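You operate a simulated robot arm through the tools that you are given. There is no shell and no other tool. Be economical: measure what you need, move in short steps, check, and stop when the job is done.

You run a simulated two-armed robot. Do the job below in one go: nothing can be reset, and whatever is moved stays where it is left.

JOB
Switch the battery tray off, tighten both straps, carry it to the rack.
Fine: both hands on it; it ends on the top of the narrow rack.

The check looks at the end state, three seconds after you hand in, the way a careful person would. Anything else that was tipped, shoved, dropped, spilled or broken makes it a failure.

ROBOT AND FRAMES
Two 7-joint arms with two-finger parallel grippers on one trunk, on a base that drives. Base frame: it is fixed to the floor where the robot stands at the start and does not move with it; the origin is under the middle of the robot, x ahead of it, y to its left, z up; the surface under the hand at the start is at about z = 780. Readings come in mm, rad, newtons and seconds.
The left shoulder is at the start at [62, 199, 1154], the right one opposite. With the tool pointing down near the work surface each hand reaches from about 180 to 700 mm from the robot's upright axis, wherever it stands, measured 20 degrees to its own side. Places, roughly: green strap lever [500, 200, 900]; switch of the battery tray [500, 100, 900]; top of the narrow rack [700, 800, 1100]; yellow strap lever [500, 0, 900]. Payload 1.57 kg a hand.
Tool frame (each hand has its own): the origin (TCP) lies between the finger pads and is the grasp point; the fingertips stand 30 mm ahead of it; z points along the fingers, y is the line along which they close. The gripper opens to 110 mm. The fingers are 24 mm wide and 12 mm thick; the gripper's body (48 by 112 mm) begins 78 mm behind the TCP.
Orientation is that of the tool frame in the base frame, as [roll, pitch, yaw] about the fixed x, y, z axes, in that order (R = Rz(yaw) Ry(pitch) Rx(roll)). With the fingers straight down and closing along the base's y, the tool's x points along the base's -x, its y along +y and its z along -z.

CONTROLS
- The arms move only by the tool send_rows. It takes "left_motion", "right_motion" or both (then of equal length, played together; a hand with none holds still); each is text: rows parted by semicolons, each of 7 numbers parted by spaces: the shift along the tool's x, y, z in units of 500 mm (1.0 is 500 mm), then the turn, a rotation vector about the tool's x, y, z in units of 180 degrees (1.0 is 180 degrees), then the finger opening in cm, from 0 to 11. In form: tx ty tz rx ry rz grip; .... A call has 1 to 10 rows; each row is the pose to reach, as a shift and turn from the pose commanded when the call began, along the tool's axes at that moment. A call with a number of a shift or a turn outside -1 to 1 is refused whole. Each row takes 0.2 s and may step no farther than 50 mm and 0.15 rad from the row before; otherwise, or with a gripper value out of range, the whole call is refused. A pose out of reach is approached as far as the arm can. The call stops where the force on the tool passes 90 N (or 10 N more than at its start, if that is more) or the arm is blocked; 0.2 s more then pass. Each finger travels about 72 mm/s and halts on what it meets, pressing with about 31 N; the grip force reading is that of the motor and also rises with nothing between the fingers. The clock runs only during rows and for 0.2 s after the last one: add rows that repeat a pose to give the fingers time. The reply holds the time, the measured pose of the TCP, the force on the tool along the base axes, the opening and the grip force, in the units named above and with some noise, with the torque about the TCP (base axes, N m) and any sound that the robot's microphone picked up.
- Cameras (640 x 400 px; columns grow to the right, rows downward): "scene" is now at [99, 20.4, 1726.1]; the picture's right is [0.26, -0.97, 0.00], its down [-0.83, -0.22, -0.51] and it looks along [0.50, 0.13, -0.86] (base axes); focal length 259 px, centre (320, 200). "left" rides on the left gripper at [70, -16, -141] in its tool frame; the picture's right is [0.23, 0.97, 0.00], its down [-0.86, 0.20, -0.48] and it looks along [-0.47, 0.11, 0.88] (tool axes); focal length 222 px, centre (320, 200). "right" rides on the right gripper at [70, 16, -141] in its tool frame; the picture's right is [-0.23, 0.97, 0.00], its down [-0.85, -0.20, -0.48] and it looks along [-0.47, -0.11, 0.88] (tool axes); focal length 222 px, centre (320, 200). There is no depth. A picture from a camera that has moved, and an enlarged one, comes with that camera's place and axes in the base frame and with its lens.
- camera(camera): a new picture of that camera. No time passes.
- lift_body(by): slides the trunk up (or, below 0, down) by that many mm; the arms and the scene camera ride with it, the base frame stays. It gives what a move gives, with no picture.
- roll_base(legs): drives the robot by 1 to 6 legs, each [ahead, left, turn to the left] in mm, mm and rad, along the robot's own axes; the way and the turn of a leg run together, so that a leg with both is an arc; at most 1500 mm and 3.142 rad a leg. The arms and the cameras ride along, it lands a little off, and it stops where it bumps. It gives what a move gives.
- aim_head(pan, tilt): turns the head with the scene camera to pan (to the left, within 1.501 rad either way) and tilt (down, from -0.506 to 1.204), counted from straight ahead of the robot. It gives what a move gives.
- inspect(camera, box): a new picture of the part [left, top, right, bottom] of that camera's present view, enlarged. No time passes.
- close_job(): hands the job in; it is judged then, once.

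Go step by step. Nothing tells you exact positions but the pictures and the camera data: compare them with the known pose of the tool, close in by small moves and look again before you grip or let go. The budget is 120 turns and 108 pictures, counting those below and the enlarged ones. Unless the task says otherwise, let go and move clear before handing in, and close with one line.

The tools are called after "Call:" as a command line: name --argument value ..., lists and objects as JSON in quotes. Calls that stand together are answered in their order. send_rows: Moves the arms, as the interface text tells. Its arguments: {"type":"object","properties":{"left_motion":{"type":"string"},"right_motion":{"type":"string"}},"required":[]} The other tools are called the same way: lift_body (by) slides the trunk up or down; roll_base (legs) drives the base; aim_head (pan, tilt) turns the head that bears the scene camera; camera (camera) takes a picture; inspect (camera, box) takes an enlarged picture of a part of a camera's view; close_job () hands the job in.

At the start:

```text
t: 0.0
left_position: [454.4, 431.7, 1262.6]
left_orientation: [-3.138, 0.001, -3.141]
left_force: [0.1, 0.2, 0.5]
left_ft_torque: [0.01, -0.02, -0.02]
left_grip_width: 110.0
left_gripper_force: 0.0
right_position: [378.7, -45.7, 1359.5]
right_orientation: [-3.139, -0.002, 3.14]
right_force: [0.1, -0.2, 0.5]
right_ft_torque: [-0.01, 0.02, -0.01]
right_grip_width: 109.8
right_gripper_force: 0.1
trunk travel left (down, up): [-750.0, 240.0]
robot x, y, heading: [1.4, -1.3, -0.001]
head pan, tilt: [0.264, 1.03]
```

scene: 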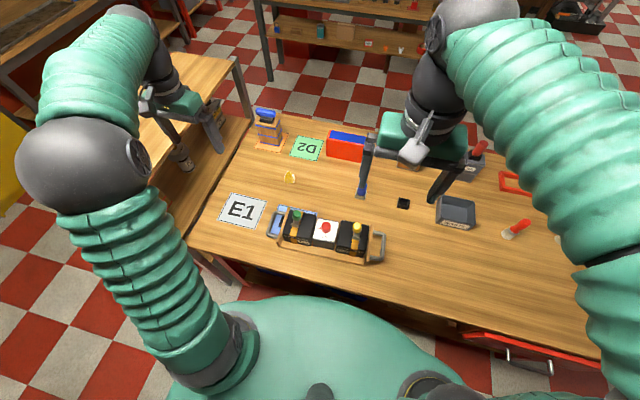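
right: 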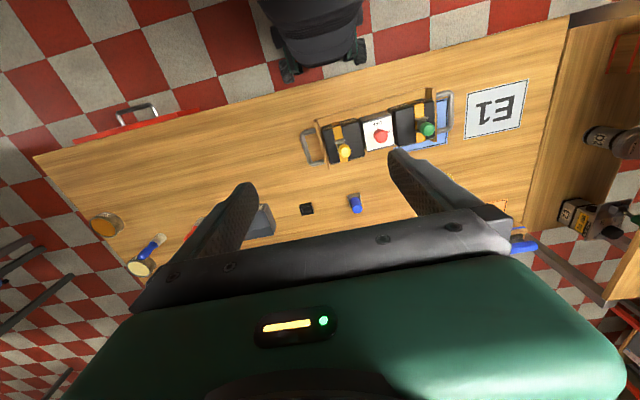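
left: 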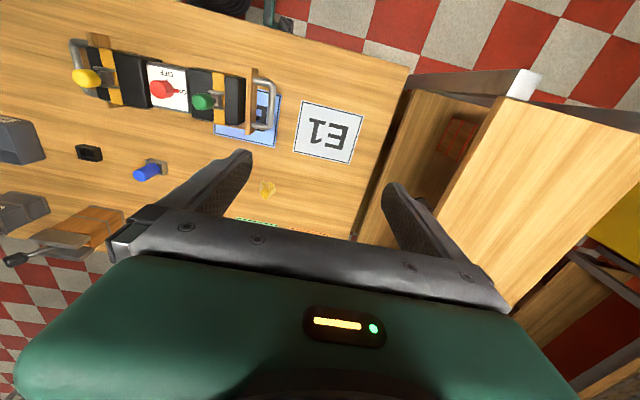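

The battery tray sits on the bench in front of me with a red switch, and green and yellow strap levers. I'll look closer at the tray and at the rack.

Call:
inspect --camera "scene" --box '[210, 180, 410, 305]'

Call:
inspect --camera "left" --box '[50, 20, 306, 180]'

Call:
inspect --camera "right" --box '[280, 70, 472, 190]'

Call:
aim_head --pan 0.9 --tilt 0.6

Call:
camera --camera "scene"

```text
3.20 times, centred on (310, 242) of scene
camera zoom: at [99.0, 20.4, 1726.1], right [0.26, -0.97, 0.0], down [-0.83, -0.22, -0.51], along [0.5, 0.13, -0.86], focal length 828 px, centre (352, 64)
```

zoom: 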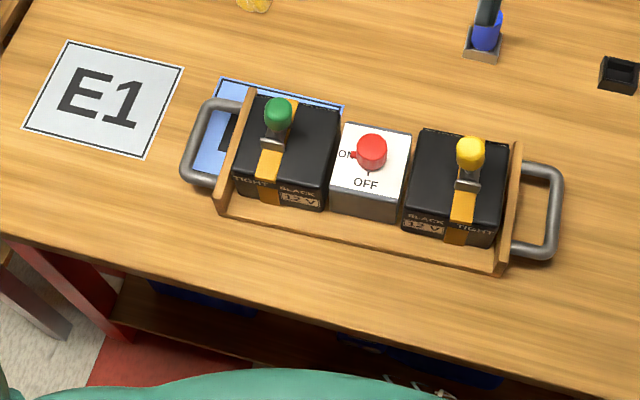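

```text
2.50 times, centred on (178, 100) of left
camera zoom: at [385.0, 415.7, 1404.5], right [-0.23, 0.97, 0.0], down [0.86, 0.2, 0.48], along [0.47, 0.11, -0.88], focal length 555 px, centre (675, 450)
```

zoom: 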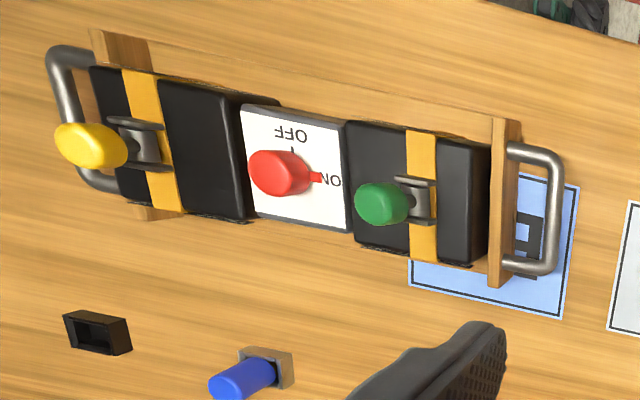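

```text
3.33 times, centred on (376, 130) of right
camera zoom: at [307.9, -28.7, 1500.8], right [0.23, 0.97, 0.0], down [0.86, -0.2, 0.48], along [0.47, -0.11, -0.88], focal length 740 px, centre (133, 433)
```

zoom: 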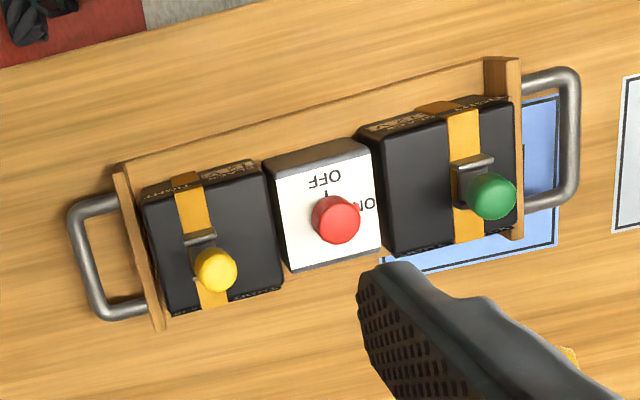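

```text
t: 1.0
left_position: [453.4, 431.1, 1262.3]
left_orientation: [3.141, -0.001, -3.142]
left_force: [0.5, 0.0, 0.4]
left_ft_torque: [-0.03, -0.03, 0.0]
left_grip_width: 110.2
left_gripper_force: 0.0
right_position: [377.9, -46.1, 1360.0]
right_orientation: [-3.14, 0.001, -3.14]
right_force: [0.1, -0.4, -0.2]
right_ft_torque: [0.02, -0.03, 0.02]
right_grip_width: 110.1
right_gripper_force: 0.0
trunk travel left (down, up): [-750.0, 240.0]
robot x, y, heading: [3.0, 1.2, -0.001]
head pan, tilt: [0.901, 0.6]
```

```text
101 pictures are left
camera scene: at [88.4, 72.0, 1760.1], right [0.78, -0.62, 0.0], down [-0.35, -0.44, -0.82], along [0.51, 0.65, -0.57], focal length 259 px, centre (320, 200)
```

scene: 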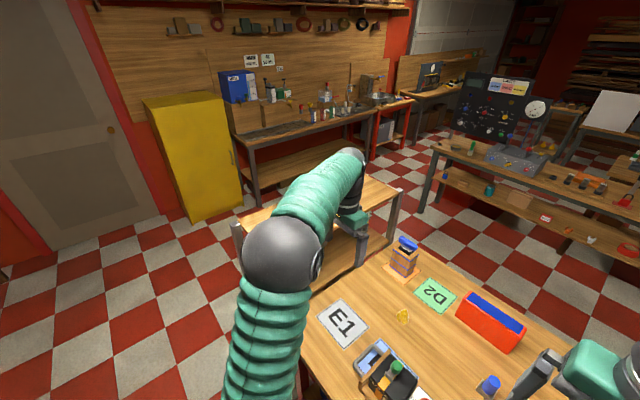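

The tray carries a rotary red knob pointing to ON (OFF is toward me), and two upright levers. I'll bring the right hand above the tray for a close view.

Call:
send_rows --right_motion "-0.023 0.0365 0.0775 0 0 0 11; -0.046 0.073 0.155 0 0 0 11; -0.069 0.1095 0.2325 0 0 0 11; -0.092 0.146 0.31 0 0 0 11; -0.115 0.1825 0.3875 0 0 0 11; -0.138 0.219 0.465 0 0 0 11; -0.161 0.2555 0.5425 0 0 0 11; -0.184 0.292 0.62 0 0 0 11"

Call:
aim_head --pan 0.2 --tilt 1.1

Call:
camera --camera "right"

Call:
camera --camera "scene"

```text
t: 2.8
left_position: [454.7, 432.8, 1261.9]
left_orientation: [-3.139, -0.002, 3.141]
left_force: [1.0, -1.4, 0.9]
left_ft_torque: [-0.01, 0.02, 0.01]
left_grip_width: 110.0
left_gripper_force: 0.0
right_position: [468.9, 100.6, 1048.7]
right_orientation: [3.141, -0.001, 3.141]
right_force: [-0.3, 0.2, 0.1]
right_ft_torque: [-0.01, 0.0, 0.05]
right_grip_width: 109.9
right_gripper_force: 0.0
trunk travel left (down, up): [-750.0, 240.0]
robot x, y, heading: [-2.7, 2.4, -0.002]
head pan, tilt: [0.901, 0.6]
```

```text
t: 3.9
left_position: [453.8, 430.9, 1263.1]
left_orientation: [3.141, -0.001, 3.141]
left_force: [-0.9, 0.3, 0.6]
left_ft_torque: [0.0, 0.0, -0.01]
left_grip_width: 110.1
left_gripper_force: 0.1
right_position: [467.6, 97.8, 1049.9]
right_orientation: [3.14, 0.0, -3.14]
right_force: [-0.6, -0.6, 0.5]
right_ft_torque: [-0.02, 0.03, -0.03]
right_grip_width: 110.1
right_gripper_force: 0.1
trunk travel left (down, up): [-750.0, 240.0]
robot x, y, heading: [3.1, 1.2, 0.001]
head pan, tilt: [0.201, 1.1]
```

```text
100 pictures are left
camera right: at [396.4, 115.6, 1191.4], right [0.23, 0.97, 0.0], down [0.86, -0.2, 0.48], along [0.47, -0.11, -0.88], focal length 222 px, centre (320, 200)
```

right: 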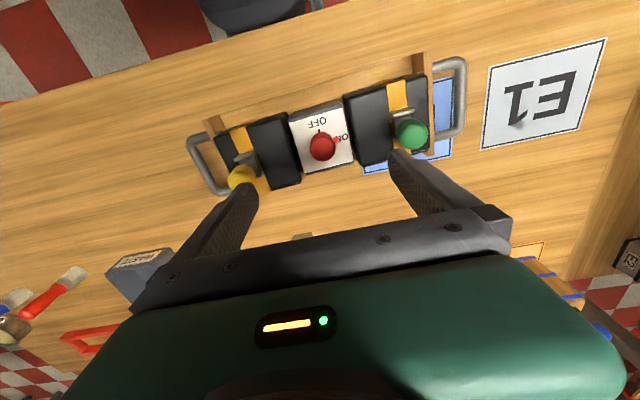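

```text
99 pictures are left
camera scene: at [96.0, 16.3, 1721.6], right [0.2, -0.98, 0.0], down [-0.87, -0.18, -0.45], along [0.44, 0.09, -0.89], focal length 259 px, centre (320, 200)
```

scene: 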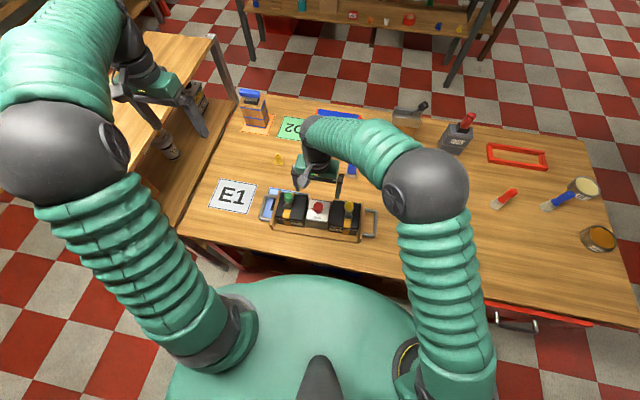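

Call:
inspect --camera "right" --box '[176, 40, 496, 240]'

Call:
inspect --camera "scene" --box '[250, 170, 394, 260]'

```text
2.00 times, centred on (336, 140) of right
camera zoom: at [396.4, 115.6, 1191.4], right [0.23, 0.97, 0.0], down [0.86, -0.2, 0.48], along [0.47, -0.11, -0.88], focal length 444 px, centre (288, 320)
```

zoom: 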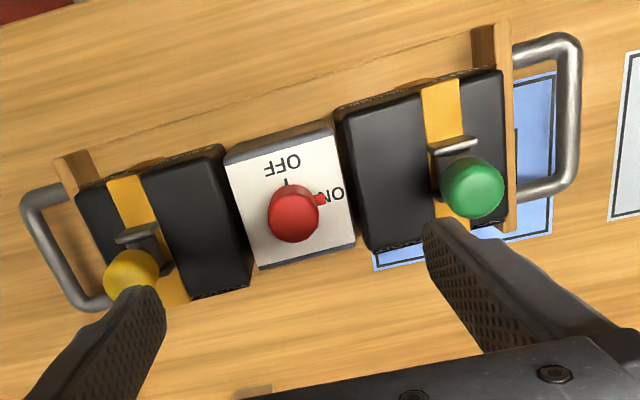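

```text
4.44 times, centred on (322, 215) of scene
camera zoom: at [96.0, 16.3, 1721.6], right [0.2, -0.98, 0.0], down [-0.87, -0.18, -0.45], along [0.44, 0.09, -0.89], focal length 1150 px, centre (311, 133)
```

zoom: 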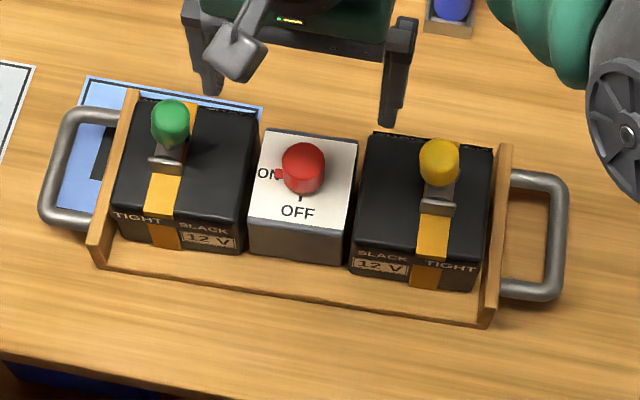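

Labels: each lever goes from SLACK (inner) to TIGHT (outer side); the knob goes from ON to OFF (toward me). I need side views to see lever tilt, so I bring the left hand down for a look.

Call:
send_rows --left_motion "0.021 -0.0286 0.0749 0 0 0 11; 0.042 -0.0571 0.1497 0 0 0 11; 0.063 -0.0857 0.2246 0 0 0 11; 0.085 -0.1143 0.2994 0 0 0 11; 0.106 -0.1429 0.3743 0 0 0 11; 0.127 -0.1714 0.4491 0 0 0 11; 0.148 -0.2 0.524 0 0 0 11"

Call:
camera --camera "left"

Call:
inspect --camera "left" --box '[0, 20, 288, 200]'

Call:
camera --camera "scene"

```text
t: 5.5
left_position: [379.7, 330.4, 999.7]
left_orientation: [3.141, 0.002, -3.141]
left_force: [-0.2, -0.3, 0.2]
left_ft_torque: [0.02, 0.0, 0.04]
left_grip_width: 110.0
left_gripper_force: 0.0
right_position: [466.9, 97.9, 1049.7]
right_orientation: [-3.14, -0.001, 3.141]
right_force: [0.4, 0.9, 0.0]
right_ft_torque: [0.02, -0.01, -0.03]
right_grip_width: 110.1
right_gripper_force: 0.0
trunk travel left (down, up): [-750.0, 240.0]
robot x, y, heading: [-4.6, 0.4, 0.001]
head pan, tilt: [0.201, 1.1]
```

```text
96 pictures are left
camera left: at [309.9, 315.0, 1142.1], right [-0.23, 0.97, 0.0], down [0.85, 0.2, 0.48], along [0.47, 0.11, -0.88], focal length 222 px, centre (320, 200)
```

left: 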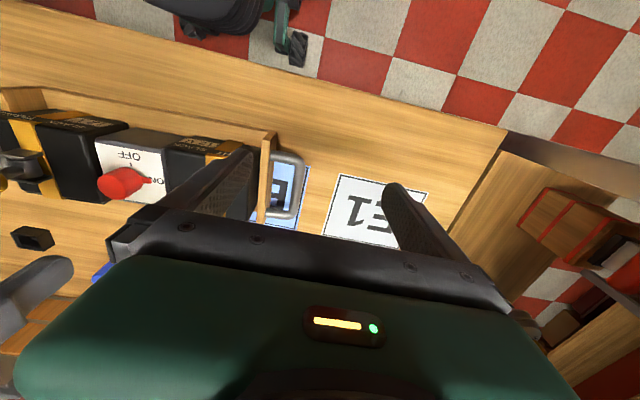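

```text
2.22 times, centred on (144, 110) of left
camera zoom: at [309.9, 315.0, 1142.1], right [-0.23, 0.97, 0.0], down [0.85, 0.2, 0.48], along [0.47, 0.11, -0.88], focal length 494 px, centre (711, 400)
```

zoom: 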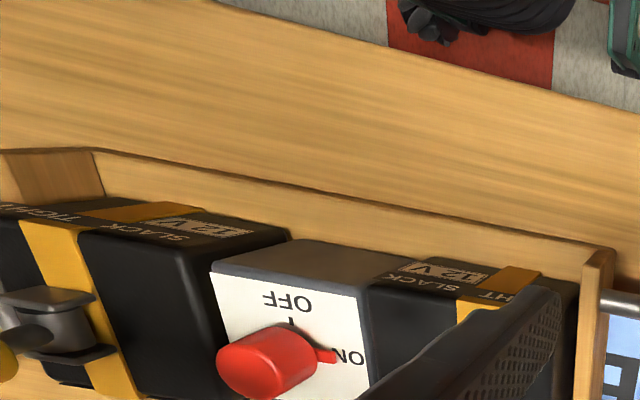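

```text
94 pictures are left
camera scene: at [97.3, 16.3, 1721.5], right [0.2, -0.98, 0.0], down [-0.87, -0.18, -0.45], along [0.44, 0.09, -0.89], focal length 259 px, centre (320, 200)
```

scene: 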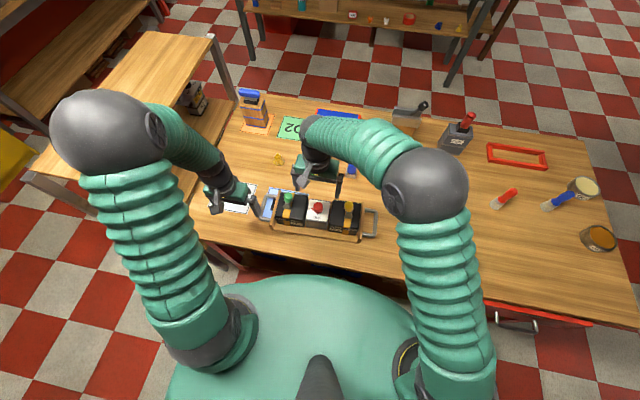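

Estimates: knob at about (479,101), top z≈888, face z≈865; levers' knobs at z≈930 leaning slightly inward. I'll turn the right hand so it closes along x and hover over the switch knob.

Call:
send_rows --right_motion "-0.0022 0.0004 0.018 0 0 0.047 11; -0.0044 0.0008 0.036 0 0 0.094 11; -0.0066 0.0012 0.054 0 0 0.141 11; -0.0088 0.0016 0.072 0 0 0.188 11; -0.011 0.002 0.09 0 0 0.235 11; -0.0132 0.0024 0.108 0 0 0.282 11; -0.0154 0.0028 0.126 0 0 0.329 11; -0.0176 0.0032 0.144 0 0 0.376 11; -0.0198 0.0036 0.162 0 0 0.423 11; -0.022 0.004 0.18 0 0 0.47 11"

Call:
camera --camera "right"

Call:
inspect --camera "scene" --box '[250, 170, 394, 260]'

Call:
inspect --camera "left" --box '[0, 20, 288, 200]'

```text
t: 7.0
left_position: [379.3, 329.7, 998.5]
left_orientation: [-3.141, 0.001, -3.141]
left_force: [0.9, 0.0, -0.3]
left_ft_torque: [-0.01, -0.02, 0.01]
left_grip_width: 109.8
left_gripper_force: 0.2
right_position: [521.8, 37.7, 1003.3]
right_orientation: [3.117, -0.005, 2.042]
right_force: [0.2, -0.2, -0.1]
right_ft_torque: [-0.01, 0.02, 0.03]
right_grip_width: 110.1
right_gripper_force: 0.1
trunk travel left (down, up): [-750.0, 240.0]
robot x, y, heading: [-0.0, -2.8, 0.001]
head pan, tilt: [0.201, 1.1]
stopped in row 7 (right hand): the arm was blocked; the commanded pose is now the measured one
```

```text
93 pictures are left
camera right: at [500.6, 106.1, 1145.2], right [0.97, 0.24, 0.02], down [0.2, -0.86, 0.47], along [0.13, -0.45, -0.88], focal length 222 px, centre (320, 200)
```

right: 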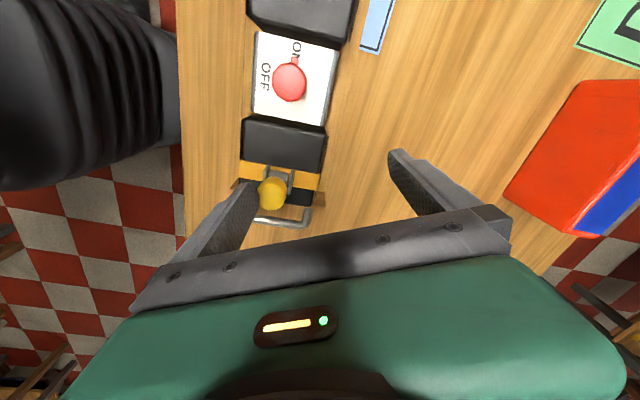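

```text
4.44 times, centred on (322, 215) of scene
camera zoom: at [97.1, 15.4, 1718.9], right [0.2, -0.98, 0.0], down [-0.87, -0.18, -0.45], along [0.44, 0.09, -0.89], focal length 1150 px, centre (311, 133)
```

zoom: 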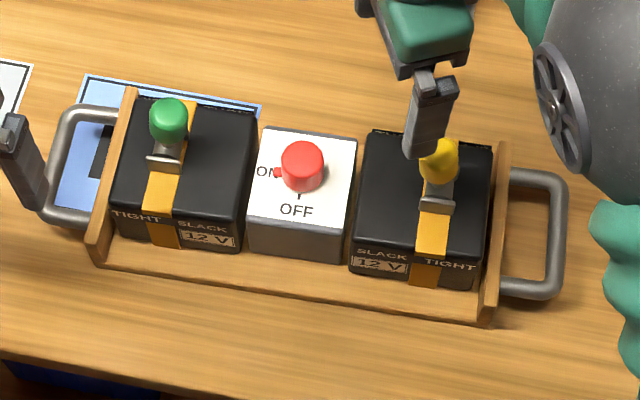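

```text
2.22 times, centred on (144, 110) of left
camera zoom: at [308.3, 314.0, 1140.7], right [-0.23, 0.97, 0.0], down [0.85, 0.2, 0.48], along [0.47, 0.11, -0.88], focal length 494 px, centre (711, 400)
```

zoom: 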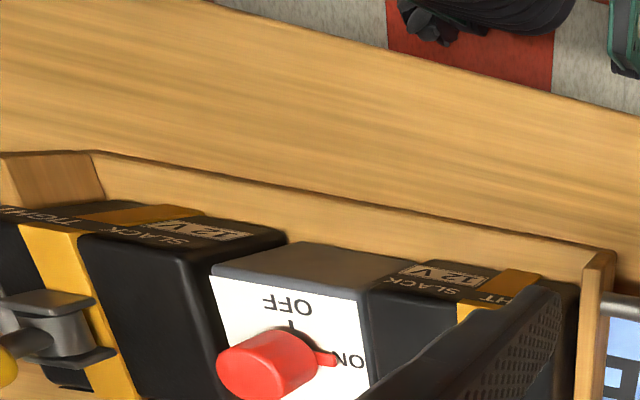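

The wrist limits at about -63°, nothing was touched. I return above the knob with about -50° yaw offset, so a 90° turn fits.

Call:
send_rows --right_motion "0 0 -0.03 0 0 -0.02 11; 0.05 -0.0065 -0.03 0 0 -0.04 11; 0.1 -0.013 -0.03 0 0 -0.072 11; 0.151 -0.0194 0 0 0 -0.072 11; 0.151 -0.0194 0 0 0 -0.072 11"

Call:
camera --camera "right"

Call:
inspect --camera "scene" --box '[250, 170, 394, 260]'

```text
t: 8.2
left_position: [376.7, 329.5, 1003.1]
left_orientation: [3.141, 0.003, -3.14]
left_force: [-0.6, 0.5, -0.4]
left_ft_torque: [-0.01, -0.02, 0.02]
left_grip_width: 110.1
left_gripper_force: 0.0
right_position: [515.0, 38.4, 1007.3]
right_orientation: [3.118, 0.001, 2.127]
right_force: [0.2, 0.2, -0.4]
right_ft_torque: [0.02, 0.0, 0.0]
right_grip_width: 109.9
right_gripper_force: 0.0
trunk travel left (down, up): [-750.0, 240.0]
robot x, y, heading: [0.2, 1.3, 0.0]
head pan, tilt: [0.201, 1.1]
stopped in row 5 (right hand): the arm was blocked; the commanded pose is now the measured one
```

```text
90 pictures are left
camera right: at [487.8, 105.6, 1148.0], right [0.95, 0.32, 0.03], down [0.27, -0.84, 0.47], along [0.17, -0.44, -0.88], focal length 222 px, centre (320, 200)
```

right: 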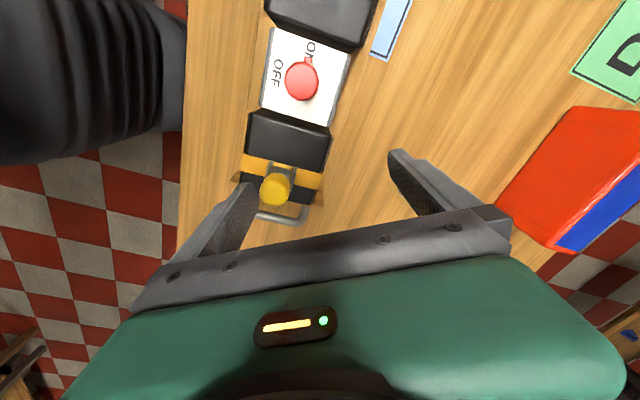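

```text
4.44 times, centred on (322, 215) of scene
camera zoom: at [96.5, 15.8, 1722.8], right [0.2, -0.98, 0.0], down [-0.87, -0.18, -0.45], along [0.44, 0.09, -0.89], focal length 1150 px, centre (311, 133)
```

zoom: 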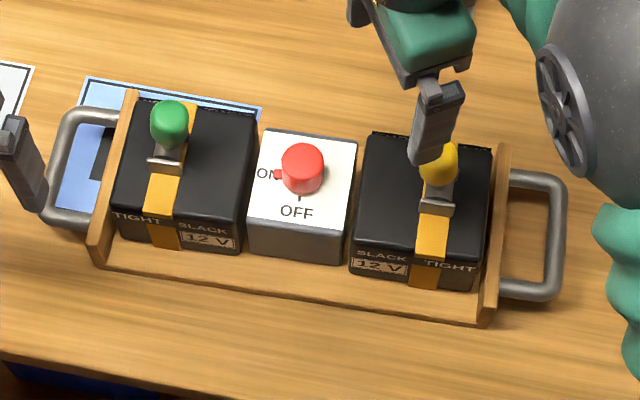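

Yaw there is joint-limited, so I'll turn the other way: the right wrist should have room counter-clockwise. Rotating back while returning above the knob.

Call:
send_rows --right_motion "0 0 -0.02 0 0 -0.047 11; 0 0 -0.02 0 0 -0.094 11; 0 0 -0.02 0 0 -0.141 11; 0.03 0.001 -0.02 0 0 -0.188 11; 0.06 0.002 -0.02 0 0 -0.235 11; 0.09 0.003 -0.02 0 0 -0.282 11; 0.12 0.005 -0.02 0 0 -0.329 11; 0.145 0.0055 -0.02 0 0 -0.376 11; 0.145 0.0055 -0.02 0 0 -0.423 11; 0.145 0.0055 -0.02 0.007 0 -0.47 11"

```text
t: 10.4
left_position: [377.1, 329.6, 1000.6]
left_orientation: [3.14, 0.004, 3.141]
left_force: [0.2, -0.4, 0.2]
left_ft_torque: [0.01, 0.03, 0.02]
left_grip_width: 109.8
left_gripper_force: 0.0
right_position: [478.5, 102.8, 1015.5]
right_orientation: [-3.13, 0.015, -2.675]
right_force: [0.3, 0.6, 0.8]
right_ft_torque: [0.04, -0.01, -0.02]
right_grip_width: 109.9
right_gripper_force: 0.0
trunk travel left (down, up): [-750.0, 240.0]
robot x, y, heading: [1.6, -1.6, 0.006]
head pan, tilt: [0.201, 1.1]
```

Call:
send_rows --right_motion "0 0 0 -0.0037 0.0048 -0.045 11; 0 0 0 -0.0037 0.0048 -0.09 11; 0 0 0 -0.0037 0.0048 -0.135 11; 0 0 0 -0.004 0.0045 -0.19 11"

Call:
camera --camera "right"

Call:
inspect --camera "scene" --box '[250, 170, 394, 260]'

Call:
camera --camera "left"

```text
refused: row 4 steps farther than a row can; nothing moved
```

```text
88 pictures are left
camera right: at [405.8, 88.2, 1155.8], right [-0.23, 0.97, -0.01], down [0.84, 0.21, 0.49], along [0.48, 0.11, -0.87], focal length 222 px, centre (320, 200)
```

right: 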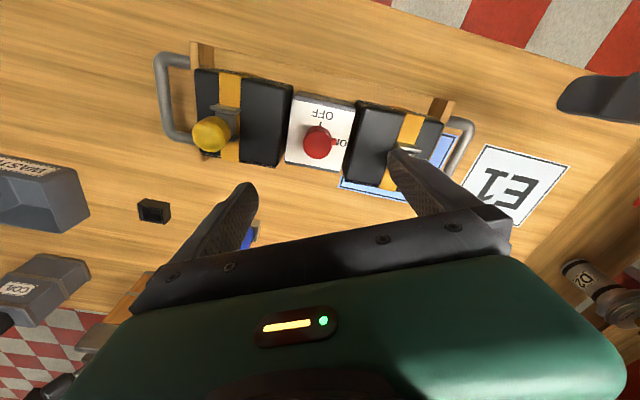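

```text
4.44 times, centred on (322, 215) of scene
camera zoom: at [96.4, 16.2, 1720.7], right [0.2, -0.98, 0.0], down [-0.87, -0.18, -0.45], along [0.44, 0.09, -0.89], focal length 1150 px, centre (311, 133)
```

zoom: 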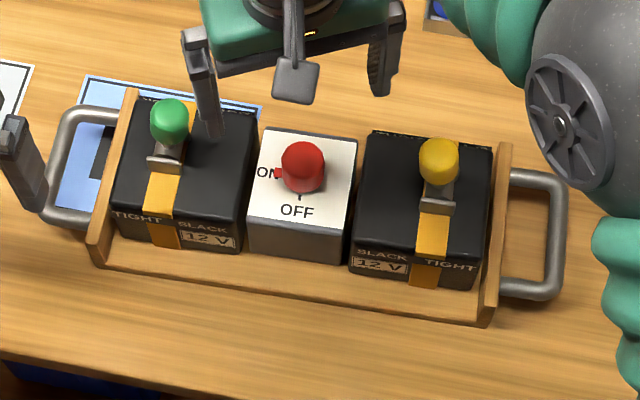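

```text
86 pictures are left
camera left: at [306.7, 313.9, 1143.0], right [-0.23, 0.97, 0.0], down [0.85, 0.2, 0.48], along [0.47, 0.11, -0.88], focal length 222 px, centre (320, 200)
```

left: 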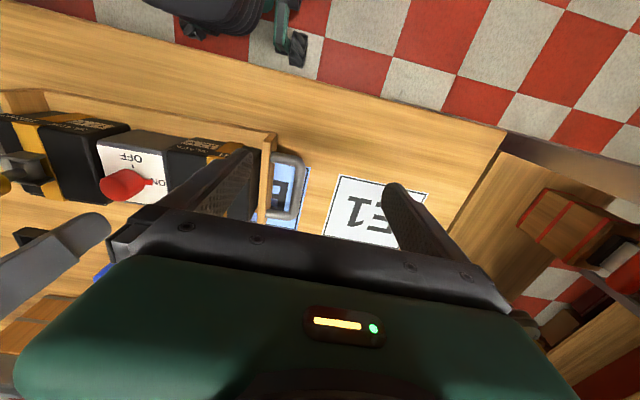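

Call:
send_rows --right_motion "0 0 0 -0.0037 0.0048 -0.045 11; 0 0 0 -0.0037 0.0048 -0.09 11; 0 0 0 -0.0037 0.0048 -0.135 11; 0 0 0 -0.0037 0.0048 -0.18 11; 0 0 0 -0.0037 0.0048 -0.2 11"

Call:
camera --camera "right"

```text
t: 11.6
left_position: [376.4, 330.6, 1002.7]
left_orientation: [-3.141, 0.004, 3.141]
left_force: [0.1, 0.8, 0.4]
left_ft_torque: [-0.02, 0.01, 0.03]
left_grip_width: 110.1
left_gripper_force: 0.1
right_position: [474.4, 109.7, 1018.3]
right_orientation: [-3.14, -0.004, -2.033]
right_force: [0.1, 0.4, -0.2]
right_ft_torque: [0.01, 0.02, -0.02]
right_grip_width: 110.3
right_gripper_force: 0.1
trunk travel left (down, up): [-750.0, 240.0]
robot x, y, heading: [-0.8, -0.1, -0.0]
head pan, tilt: [0.201, 1.1]
```

```text
85 pictures are left
camera right: at [427.6, 56.2, 1159.8], right [-0.77, 0.64, 0.0], down [0.56, 0.68, 0.48], along [0.31, 0.36, -0.88], focal length 222 px, centre (320, 200)
```

right: 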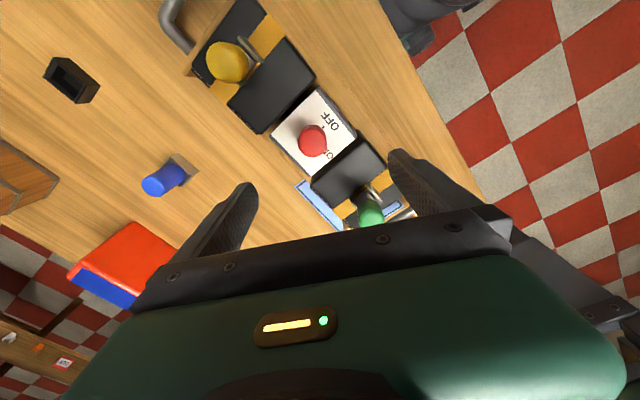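

Call:
send_rows --right_motion "0.0133 -0.0169 0.06 0 0 0 9; 0.0133 -0.0169 0.12 0 0 0 8; 0.0133 -0.0169 0.176 0 0 0 7; 0.0133 -0.0169 0.176 0 0 0 7"

Call:
camera --camera "right"

Call:
inspect --camera "scene" --box '[250, 170, 394, 260]'

Call:
inspect --camera "left" --box '[0, 60, 256, 220]'

```text
t: 12.6
left_position: [375.8, 329.5, 1002.1]
left_orientation: [-3.141, 0.005, 3.14]
left_force: [-0.8, 0.1, 0.3]
left_ft_torque: [0.0, 0.01, 0.01]
left_grip_width: 109.8
left_gripper_force: 0.0
right_position: [481.1, 97.7, 930.1]
right_orientation: [-3.138, -0.004, -2.036]
right_force: [0.0, 0.5, -0.5]
right_ft_torque: [-0.02, -0.05, -0.03]
right_grip_width: 69.8
right_gripper_force: 0.2
trunk travel left (down, up): [-750.0, 240.0]
robot x, y, heading: [-0.9, -2.7, 0.0]
head pan, tilt: [0.201, 1.1]
```

```text
84 pictures are left
camera right: at [433.8, 45.7, 1071.1], right [-0.77, 0.64, 0.0], down [0.56, 0.68, 0.48], along [0.31, 0.36, -0.88], focal length 222 px, centre (320, 200)
```

right: 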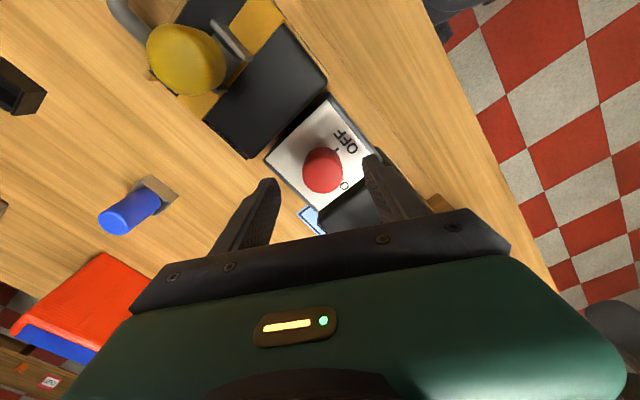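

```text
4.44 times, centred on (322, 215) of scene
camera zoom: at [96.4, 16.1, 1721.5], right [0.2, -0.98, 0.0], down [-0.87, -0.18, -0.45], along [0.44, 0.09, -0.89], focal length 1150 px, centre (311, 133)
```

zoom: 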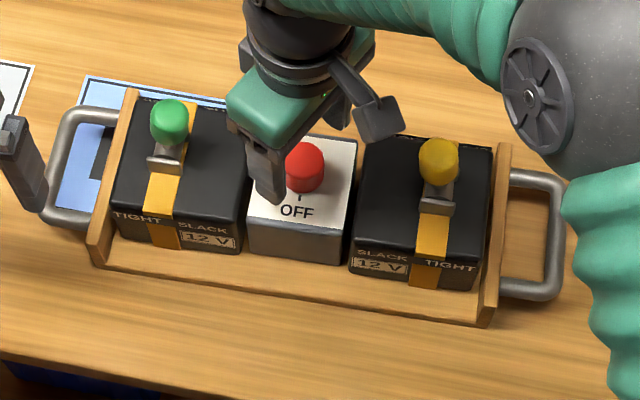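

```text
2.50 times, centred on (128, 140) of left
camera zoom: at [306.6, 313.7, 1143.8], right [-0.23, 0.97, 0.0], down [0.85, 0.2, 0.48], along [0.47, 0.11, -0.88], focal length 555 px, centre (800, 350)
```

zoom: 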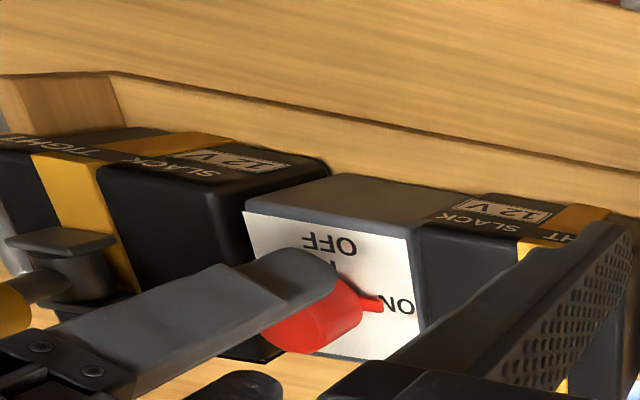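

Knob is centred between the fingers. I lower over it and close.

Call:
send_rows --right_motion "0 0.004 0.028 0 0 0 7; 0 0.004 0.054 0 0 0 6; 0 0.004 0.054 0 0 0 5; 0 0.004 0.054 0 0 0 4; 0 0.004 0.054 0 0 0 3; 0 0.004 0.054 0 0 0 2.5; 0 0.004 0.054 0 0 0 2.5"

Call:
camera --camera "right"

Call:
inspect --camera "left" --box '[0, 60, 256, 220]'

```text
t: 14.2
left_position: [377.2, 329.4, 1001.9]
left_orientation: [-3.141, 0.002, -3.14]
left_force: [-0.4, 0.1, 1.0]
left_ft_torque: [-0.01, -0.01, -0.02]
left_grip_width: 110.3
left_gripper_force: 0.2
right_position: [478.1, 99.1, 904.5]
right_orientation: [-3.138, -0.003, -2.036]
right_force: [3.3, -0.6, 1.3]
right_ft_torque: [0.01, 0.14, -0.01]
right_grip_width: 33.2
right_gripper_force: 31.1
trunk travel left (down, up): [-750.0, 240.0]
robot x, y, heading: [0.1, -2.8, 0.001]
head pan, tilt: [0.201, 1.1]
```

```text
81 pictures are left
camera right: at [431.2, 46.3, 1044.5], right [-0.77, 0.64, 0.0], down [0.56, 0.68, 0.48], along [0.31, 0.36, -0.88], focal length 222 px, centre (320, 200)
```

right: 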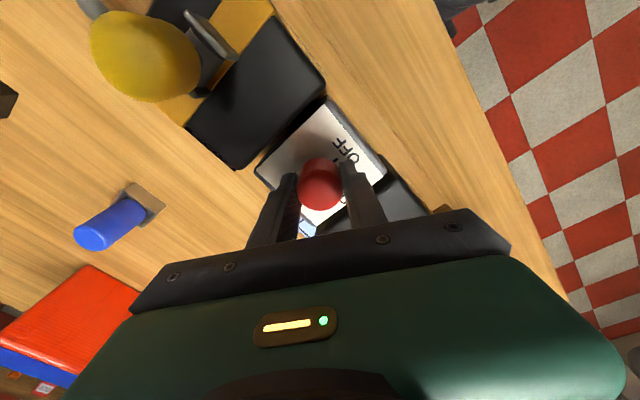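

```text
2.50 times, centred on (128, 140) of left
camera zoom: at [307.0, 313.4, 1143.8], right [-0.23, 0.97, 0.0], down [0.85, 0.2, 0.48], along [0.47, 0.11, -0.88], focal length 555 px, centre (800, 350)
```

zoom: 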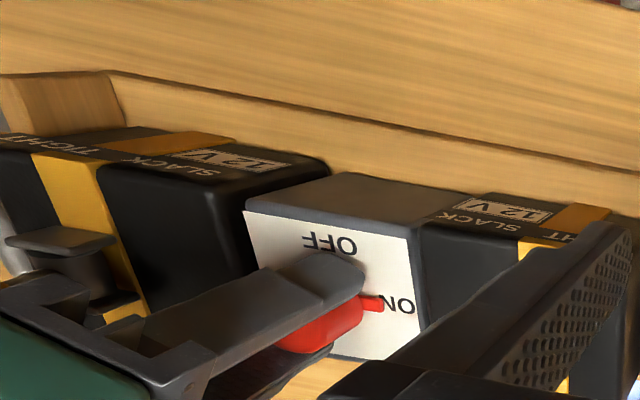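

Call:
send_rows --right_motion "0 0 0 0 0 -0.03 2.5; 0 0 0 0 0 -0.07 2.5; 0 0 0 0 0 -0.11 2.5; 0 0 0 0 0 -0.15 2.5; 0 0 0 0 0 -0.19 2.5; 0 0 0 0 0 -0.23 2.5; 0 0 0 0 0 -0.27 2.5; 0 0 0 0 0 -0.31 2.5"

Call:
inspect --camera "left" --box '[0, 60, 256, 220]'

```text
t: 16.0
left_position: [376.3, 328.9, 1002.0]
left_orientation: [3.14, 0.003, 3.141]
left_force: [0.2, -0.4, -0.9]
left_ft_torque: [-0.01, -0.02, 0.0]
left_grip_width: 109.9
left_gripper_force: 0.0
right_position: [477.8, 100.0, 903.6]
right_orientation: [3.141, -0.004, -1.059]
right_force: [5.0, -3.6, 6.6]
right_ft_torque: [0.18, -0.17, 0.0]
right_grip_width: 33.5
right_gripper_force: 30.6
trunk travel left (down, up): [-750.0, 240.0]
robot x, y, heading: [-0.5, 1.0, -0.001]
head pan, tilt: [0.201, 1.1]
```

```text
2.50 times, centred on (128, 140) of left
camera zoom: at [306.8, 313.1, 1144.0], right [-0.23, 0.97, 0.0], down [0.85, 0.2, 0.48], along [0.47, 0.11, -0.88], focal length 555 px, centre (800, 350)
```

zoom: 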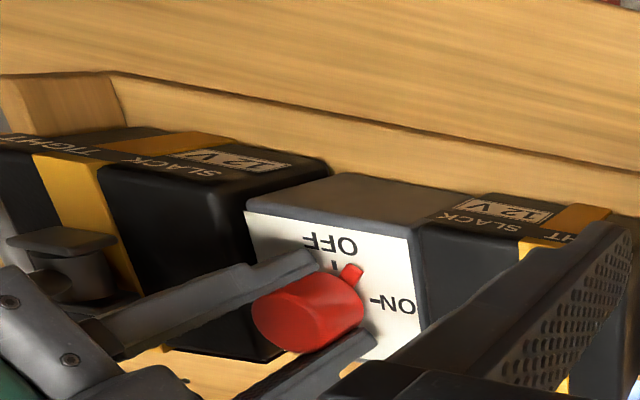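

The knob follows the hand; about 35° more to OFF.

Call:
send_rows --right_motion "0 0 0 0 0 -0.04 2.5; 0 0 0 0 0 -0.08 2.5; 0 0 0 0 0 -0.12 2.5; 0 0 0 0 0 -0.16 2.5; 0 0 0 0 0 -0.195 2.5"

Call:
inspect --camera "left" --box '[0, 60, 256, 220]'

Call:
inspect --camera "scene" --box '[250, 170, 394, 260]'

```text
t: 17.2
left_position: [376.6, 328.7, 1003.1]
left_orientation: [3.139, 0.002, -3.141]
left_force: [0.3, 0.4, -0.4]
left_ft_torque: [0.02, -0.04, -0.02]
left_grip_width: 110.2
left_gripper_force: 0.0
right_position: [477.5, 99.5, 904.5]
right_orientation: [3.139, -0.002, -0.45]
right_force: [3.3, -5.0, 6.4]
right_ft_torque: [0.14, -0.14, -0.43]
right_grip_width: 33.6
right_gripper_force: 30.8
trunk travel left (down, up): [-750.0, 240.0]
robot x, y, heading: [-0.5, 4.4, 0.001]
head pan, tilt: [0.201, 1.1]
```

```text
2.50 times, centred on (128, 140) of left
camera zoom: at [306.6, 312.8, 1144.2], right [-0.23, 0.97, 0.0], down [0.85, 0.2, 0.48], along [0.47, 0.11, -0.88], focal length 555 px, centre (800, 350)
```

zoom: 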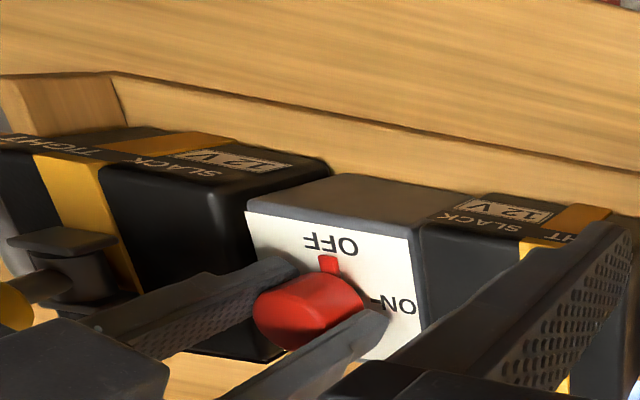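

```text
4.44 times, centred on (322, 215) of scene
camera zoom: at [96.4, 13.5, 1721.6], right [0.2, -0.98, 0.0], down [-0.87, -0.18, -0.45], along [0.44, 0.09, -0.89], focal length 1150 px, centre (311, 133)
```

zoom: 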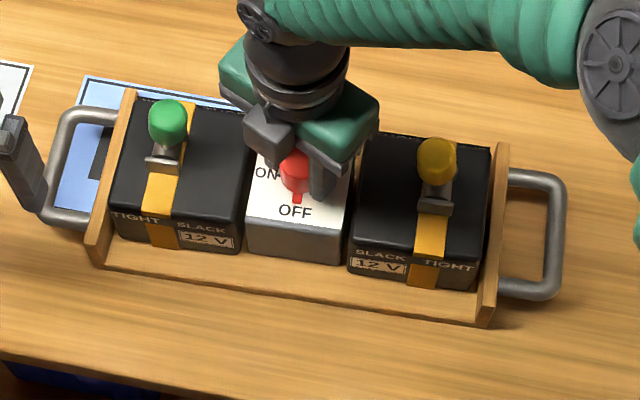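

The pointer is at OFF. Release, rise, and rotate the wrist back.

Call:
send_rows --right_motion "0 0 0 0 0 0 4; 0 0 0 0 0 0 5; 0 0 0 0 0 0 5.5; 0 0 -0.06 0 0 0 6; 0 0 -0.14 0 0 0 6; 0 0 -0.22 0 0 0.04 6; 0 0 -0.22 0 0 0.08 6; 0 0 -0.22 0 0 0.12 6; 0 0 -0.22 0 0 0.16 6; 0 0 -0.22 0 0 0.2 6"

Call:
send_rows --right_motion "0 0 0 0 0 0.047 6; 0 0 0 0 0 0.094 6; 0 0 0 0 0 0.141 6; 0 0 0 0 0 0.188 6; 0 0 0 0 0 0.235 6; 0 0 0 0 0 0.282 6; 0 0 0 0 0 0.329 6; 0 0 0 0 0 0.376 6; 0 0 0 0 0 0.423 6; 0 0 0 0 0 0.47 6"

Call:
inspect --camera "scene" --box '[250, 170, 394, 260]'

```text
t: 19.4
left_position: [376.9, 329.0, 1001.3]
left_orientation: [3.142, 0.003, 3.141]
left_force: [0.8, 0.3, 0.1]
left_ft_torque: [0.02, 0.01, -0.02]
left_grip_width: 110.1
left_gripper_force: 0.1
right_position: [478.0, 101.0, 1013.1]
right_orientation: [3.141, -0.004, -1.078]
right_force: [-0.4, -0.1, -0.1]
right_ft_torque: [-0.01, 0.02, -0.02]
right_grip_width: 60.1
right_gripper_force: 0.1
trunk travel left (down, up): [-750.0, 240.0]
robot x, y, heading: [0.0, 3.3, 0.001]
head pan, tilt: [0.201, 1.1]
```

```text
t: 21.6
left_position: [375.7, 329.3, 1003.2]
left_orientation: [-3.141, 0.005, -3.141]
left_force: [-0.1, 0.3, 0.4]
left_ft_torque: [0.01, 0.02, -0.02]
left_grip_width: 109.9
left_gripper_force: 0.0
right_position: [482.6, 94.6, 1016.1]
right_orientation: [-3.138, 0.002, -2.571]
right_force: [-0.7, -0.1, -0.8]
right_ft_torque: [0.0, -0.01, 0.01]
right_grip_width: 60.2
right_gripper_force: 0.1
trunk travel left (down, up): [-750.0, 240.0]
robot x, y, heading: [2.7, 1.3, -0.001]
head pan, tilt: [0.201, 1.1]
```

```text
4.44 times, centred on (322, 215) of scene
camera zoom: at [96.3, 15.8, 1722.6], right [0.2, -0.98, 0.0], down [-0.87, -0.18, -0.45], along [0.44, 0.09, -0.89], focal length 1150 px, centre (311, 133)
```

zoom: 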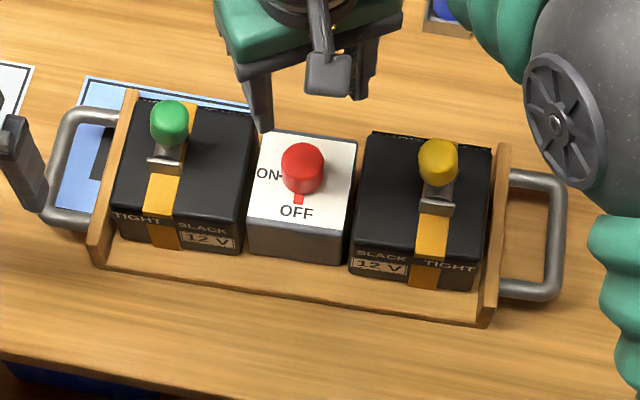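

Switch is off. Now hover both hands over their levers: right over yellow, left over green.

Call:
send_rows --right_motion "0.03 -0.041 0.005 0 0 0.0454 6; 0.06 -0.082 0.01 0 0 0.0908 6; 0.09 -0.123 0.02 0 0 0.1362 6; 0.119 -0.1636 0.03 0 0 0.1816 6; 0.119 -0.1636 0.03 0 0 0.1816 6" --left_motion "-0.049 -0.0625 0 0 0 0 9; -0.098 -0.125 0 0 0 0 8; -0.147 -0.1875 0 0 0 0 7; -0.196 -0.25 0 0 0 0 6; -0.196 -0.25 0 0 0 0 6"

Call:
camera --camera "right"

Call:
camera --camera "left"

Call:
inspect --camera "scene" --box '[250, 170, 394, 260]'

```text
t: 22.8
left_position: [473.6, 205.5, 1002.3]
left_orientation: [-3.141, 0.003, -3.141]
left_force: [0.1, 0.1, 0.6]
left_ft_torque: [-0.01, -0.02, 0.01]
left_grip_width: 60.2
left_gripper_force: 0.0
right_position: [471.2, -1.5, 997.5]
right_orientation: [-3.136, 0.001, -3.127]
right_force: [-0.5, 0.9, -0.2]
right_ft_torque: [-0.01, -0.01, -0.02]
right_grip_width: 60.0
right_gripper_force: 0.0
trunk travel left (down, up): [-750.0, 240.0]
robot x, y, heading: [-1.1, -0.7, -0.001]
head pan, tilt: [0.201, 1.1]
```

```text
75 pictures are left
camera right: at [399.9, 16.9, 1139.4], right [0.21, 0.98, 0.0], down [0.86, -0.18, 0.48], along [0.47, -0.11, -0.88], focal length 222 px, centre (320, 200)
```

right: 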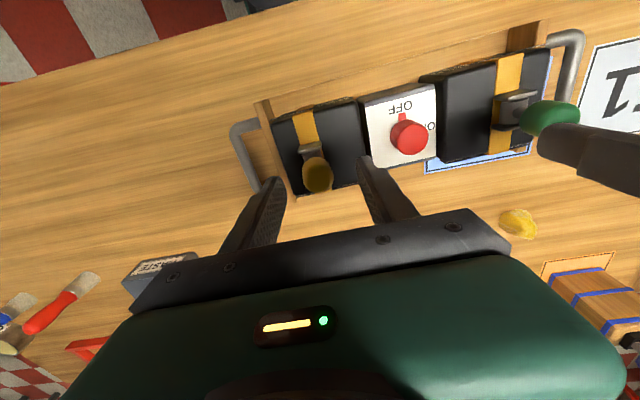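

```text
74 pictures are left
camera left: at [404.0, 189.5, 1144.2], right [-0.23, 0.97, 0.0], down [0.85, 0.2, 0.48], along [0.47, 0.11, -0.88], focal length 222 px, centre (320, 200)
```

left: 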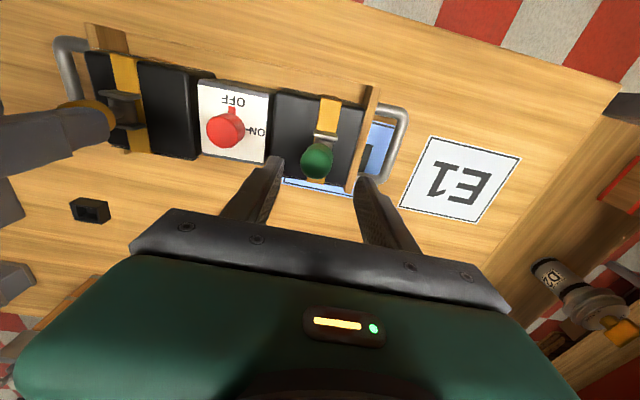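

```text
4.44 times, centred on (322, 215) of scene
camera zoom: at [96.6, 14.4, 1721.5], right [0.2, -0.98, 0.0], down [-0.87, -0.18, -0.45], along [0.44, 0.09, -0.89], focal length 1150 px, centre (311, 133)
```

zoom: 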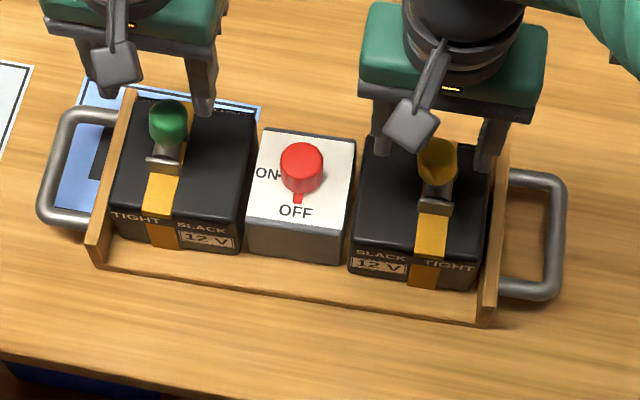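

Call:
inspect --camera "left" --box '[48, 40, 176, 170]'

Call:
inspect --camera "right" --box '[430, 30, 590, 180]'

```text
3.08 times, centred on (112, 105) of left
camera zoom: at [404.0, 189.5, 1144.2], right [-0.23, 0.97, 0.0], down [0.85, 0.2, 0.48], along [0.47, 0.11, -0.88], focal length 684 px, centre (960, 492)
```

zoom: 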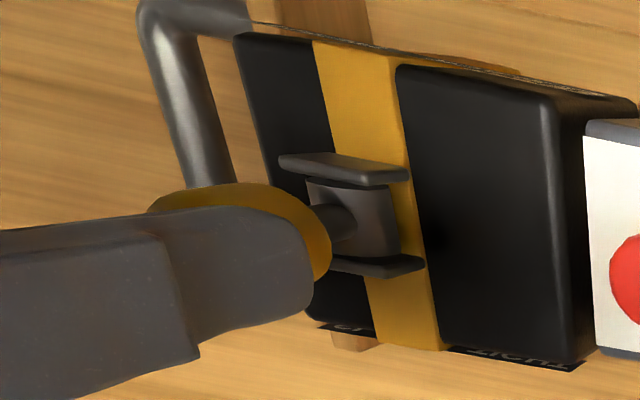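

```text
2.67 times, centred on (510, 105) of right
camera zoom: at [399.9, 16.9, 1139.4], right [0.21, 0.98, 0.0], down [0.86, -0.18, 0.48], along [0.47, -0.11, -0.88], focal length 592 px, centre (-187, 453)
```

zoom: 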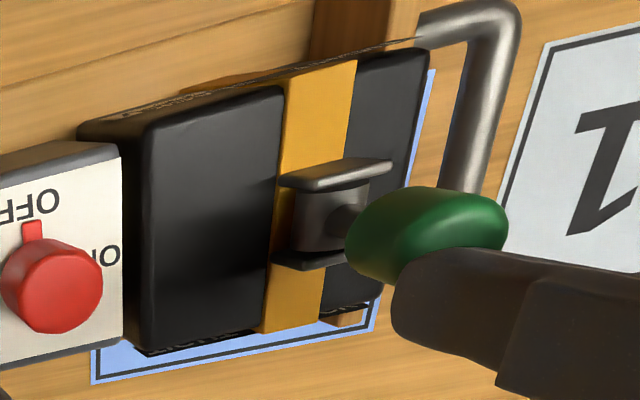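

Levers hinge about x; knobs at about (472,202,937) and (480,-5,937). Lower both hands with fingers straddling the knobs.

Call:
send_rows --right_motion "-0.008 -0.004 0.045 0 0 0 6; -0.016 -0.008 0.09 0 0 0 6; -0.016 -0.008 0.13 0 0 0 6; -0.016 -0.008 0.13 0 0 0 6" --left_motion "0.002 -0.004 0.045 0 0 0 6; 0.002 -0.006 0.09 0 0 0 6; 0.002 -0.006 0.14 0 0 0 6; 0.002 -0.006 0.14 0 0 0 6"

Call:
camera --camera "right"

Call:
camera --camera "left"

Call:
inspect --camera "scene" --box '[250, 170, 394, 260]'

```text
t: 23.8
left_position: [474.5, 202.5, 932.9]
left_orientation: [-3.14, 0.003, 3.141]
left_force: [-0.4, 0.0, -0.4]
left_ft_torque: [0.0, 0.0, 0.01]
left_grip_width: 60.0
left_gripper_force: 0.1
right_position: [481.0, -3.2, 933.2]
right_orientation: [-3.136, 0.001, -3.124]
right_force: [-0.7, 0.2, 1.2]
right_ft_torque: [0.01, 0.01, 0.03]
right_grip_width: 60.0
right_gripper_force: 0.0
trunk travel left (down, up): [-750.0, 240.0]
robot x, y, heading: [0.7, -4.1, 0.002]
head pan, tilt: [0.201, 1.1]
```

```text
70 pictures are left
camera right: at [409.6, 13.2, 1074.2], right [0.21, 0.98, 0.0], down [0.86, -0.18, 0.48], along [0.47, -0.1, -0.88], focal length 222 px, centre (320, 200)
```

right: 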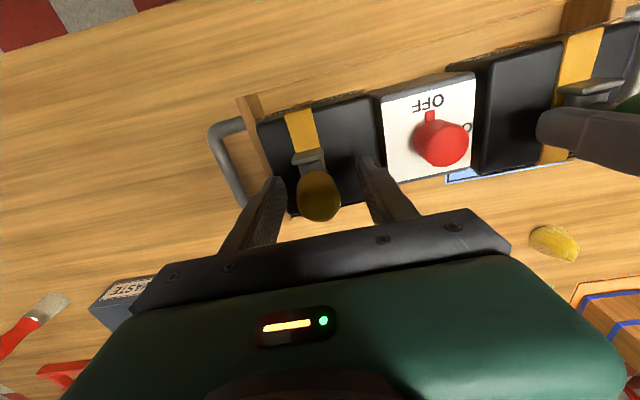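

```text
69 pictures are left
camera left: at [403.7, 186.4, 1075.0], right [-0.23, 0.97, 0.0], down [0.85, 0.2, 0.48], along [0.47, 0.11, -0.88], focal length 222 px, centre (320, 200)
```

left: 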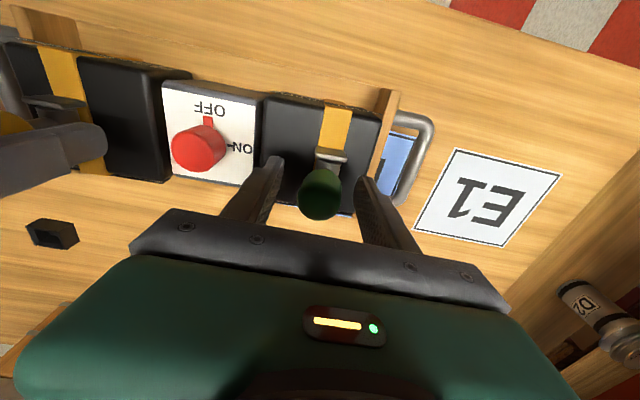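

```text
4.44 times, centred on (322, 215) of scene
camera zoom: at [96.7, 14.8, 1721.6], right [0.2, -0.98, 0.0], down [-0.87, -0.18, -0.45], along [0.44, 0.09, -0.89], focal length 1150 px, centre (311, 133)
```

zoom: 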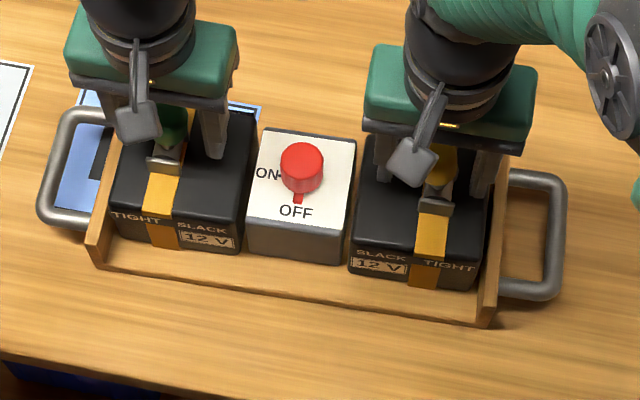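

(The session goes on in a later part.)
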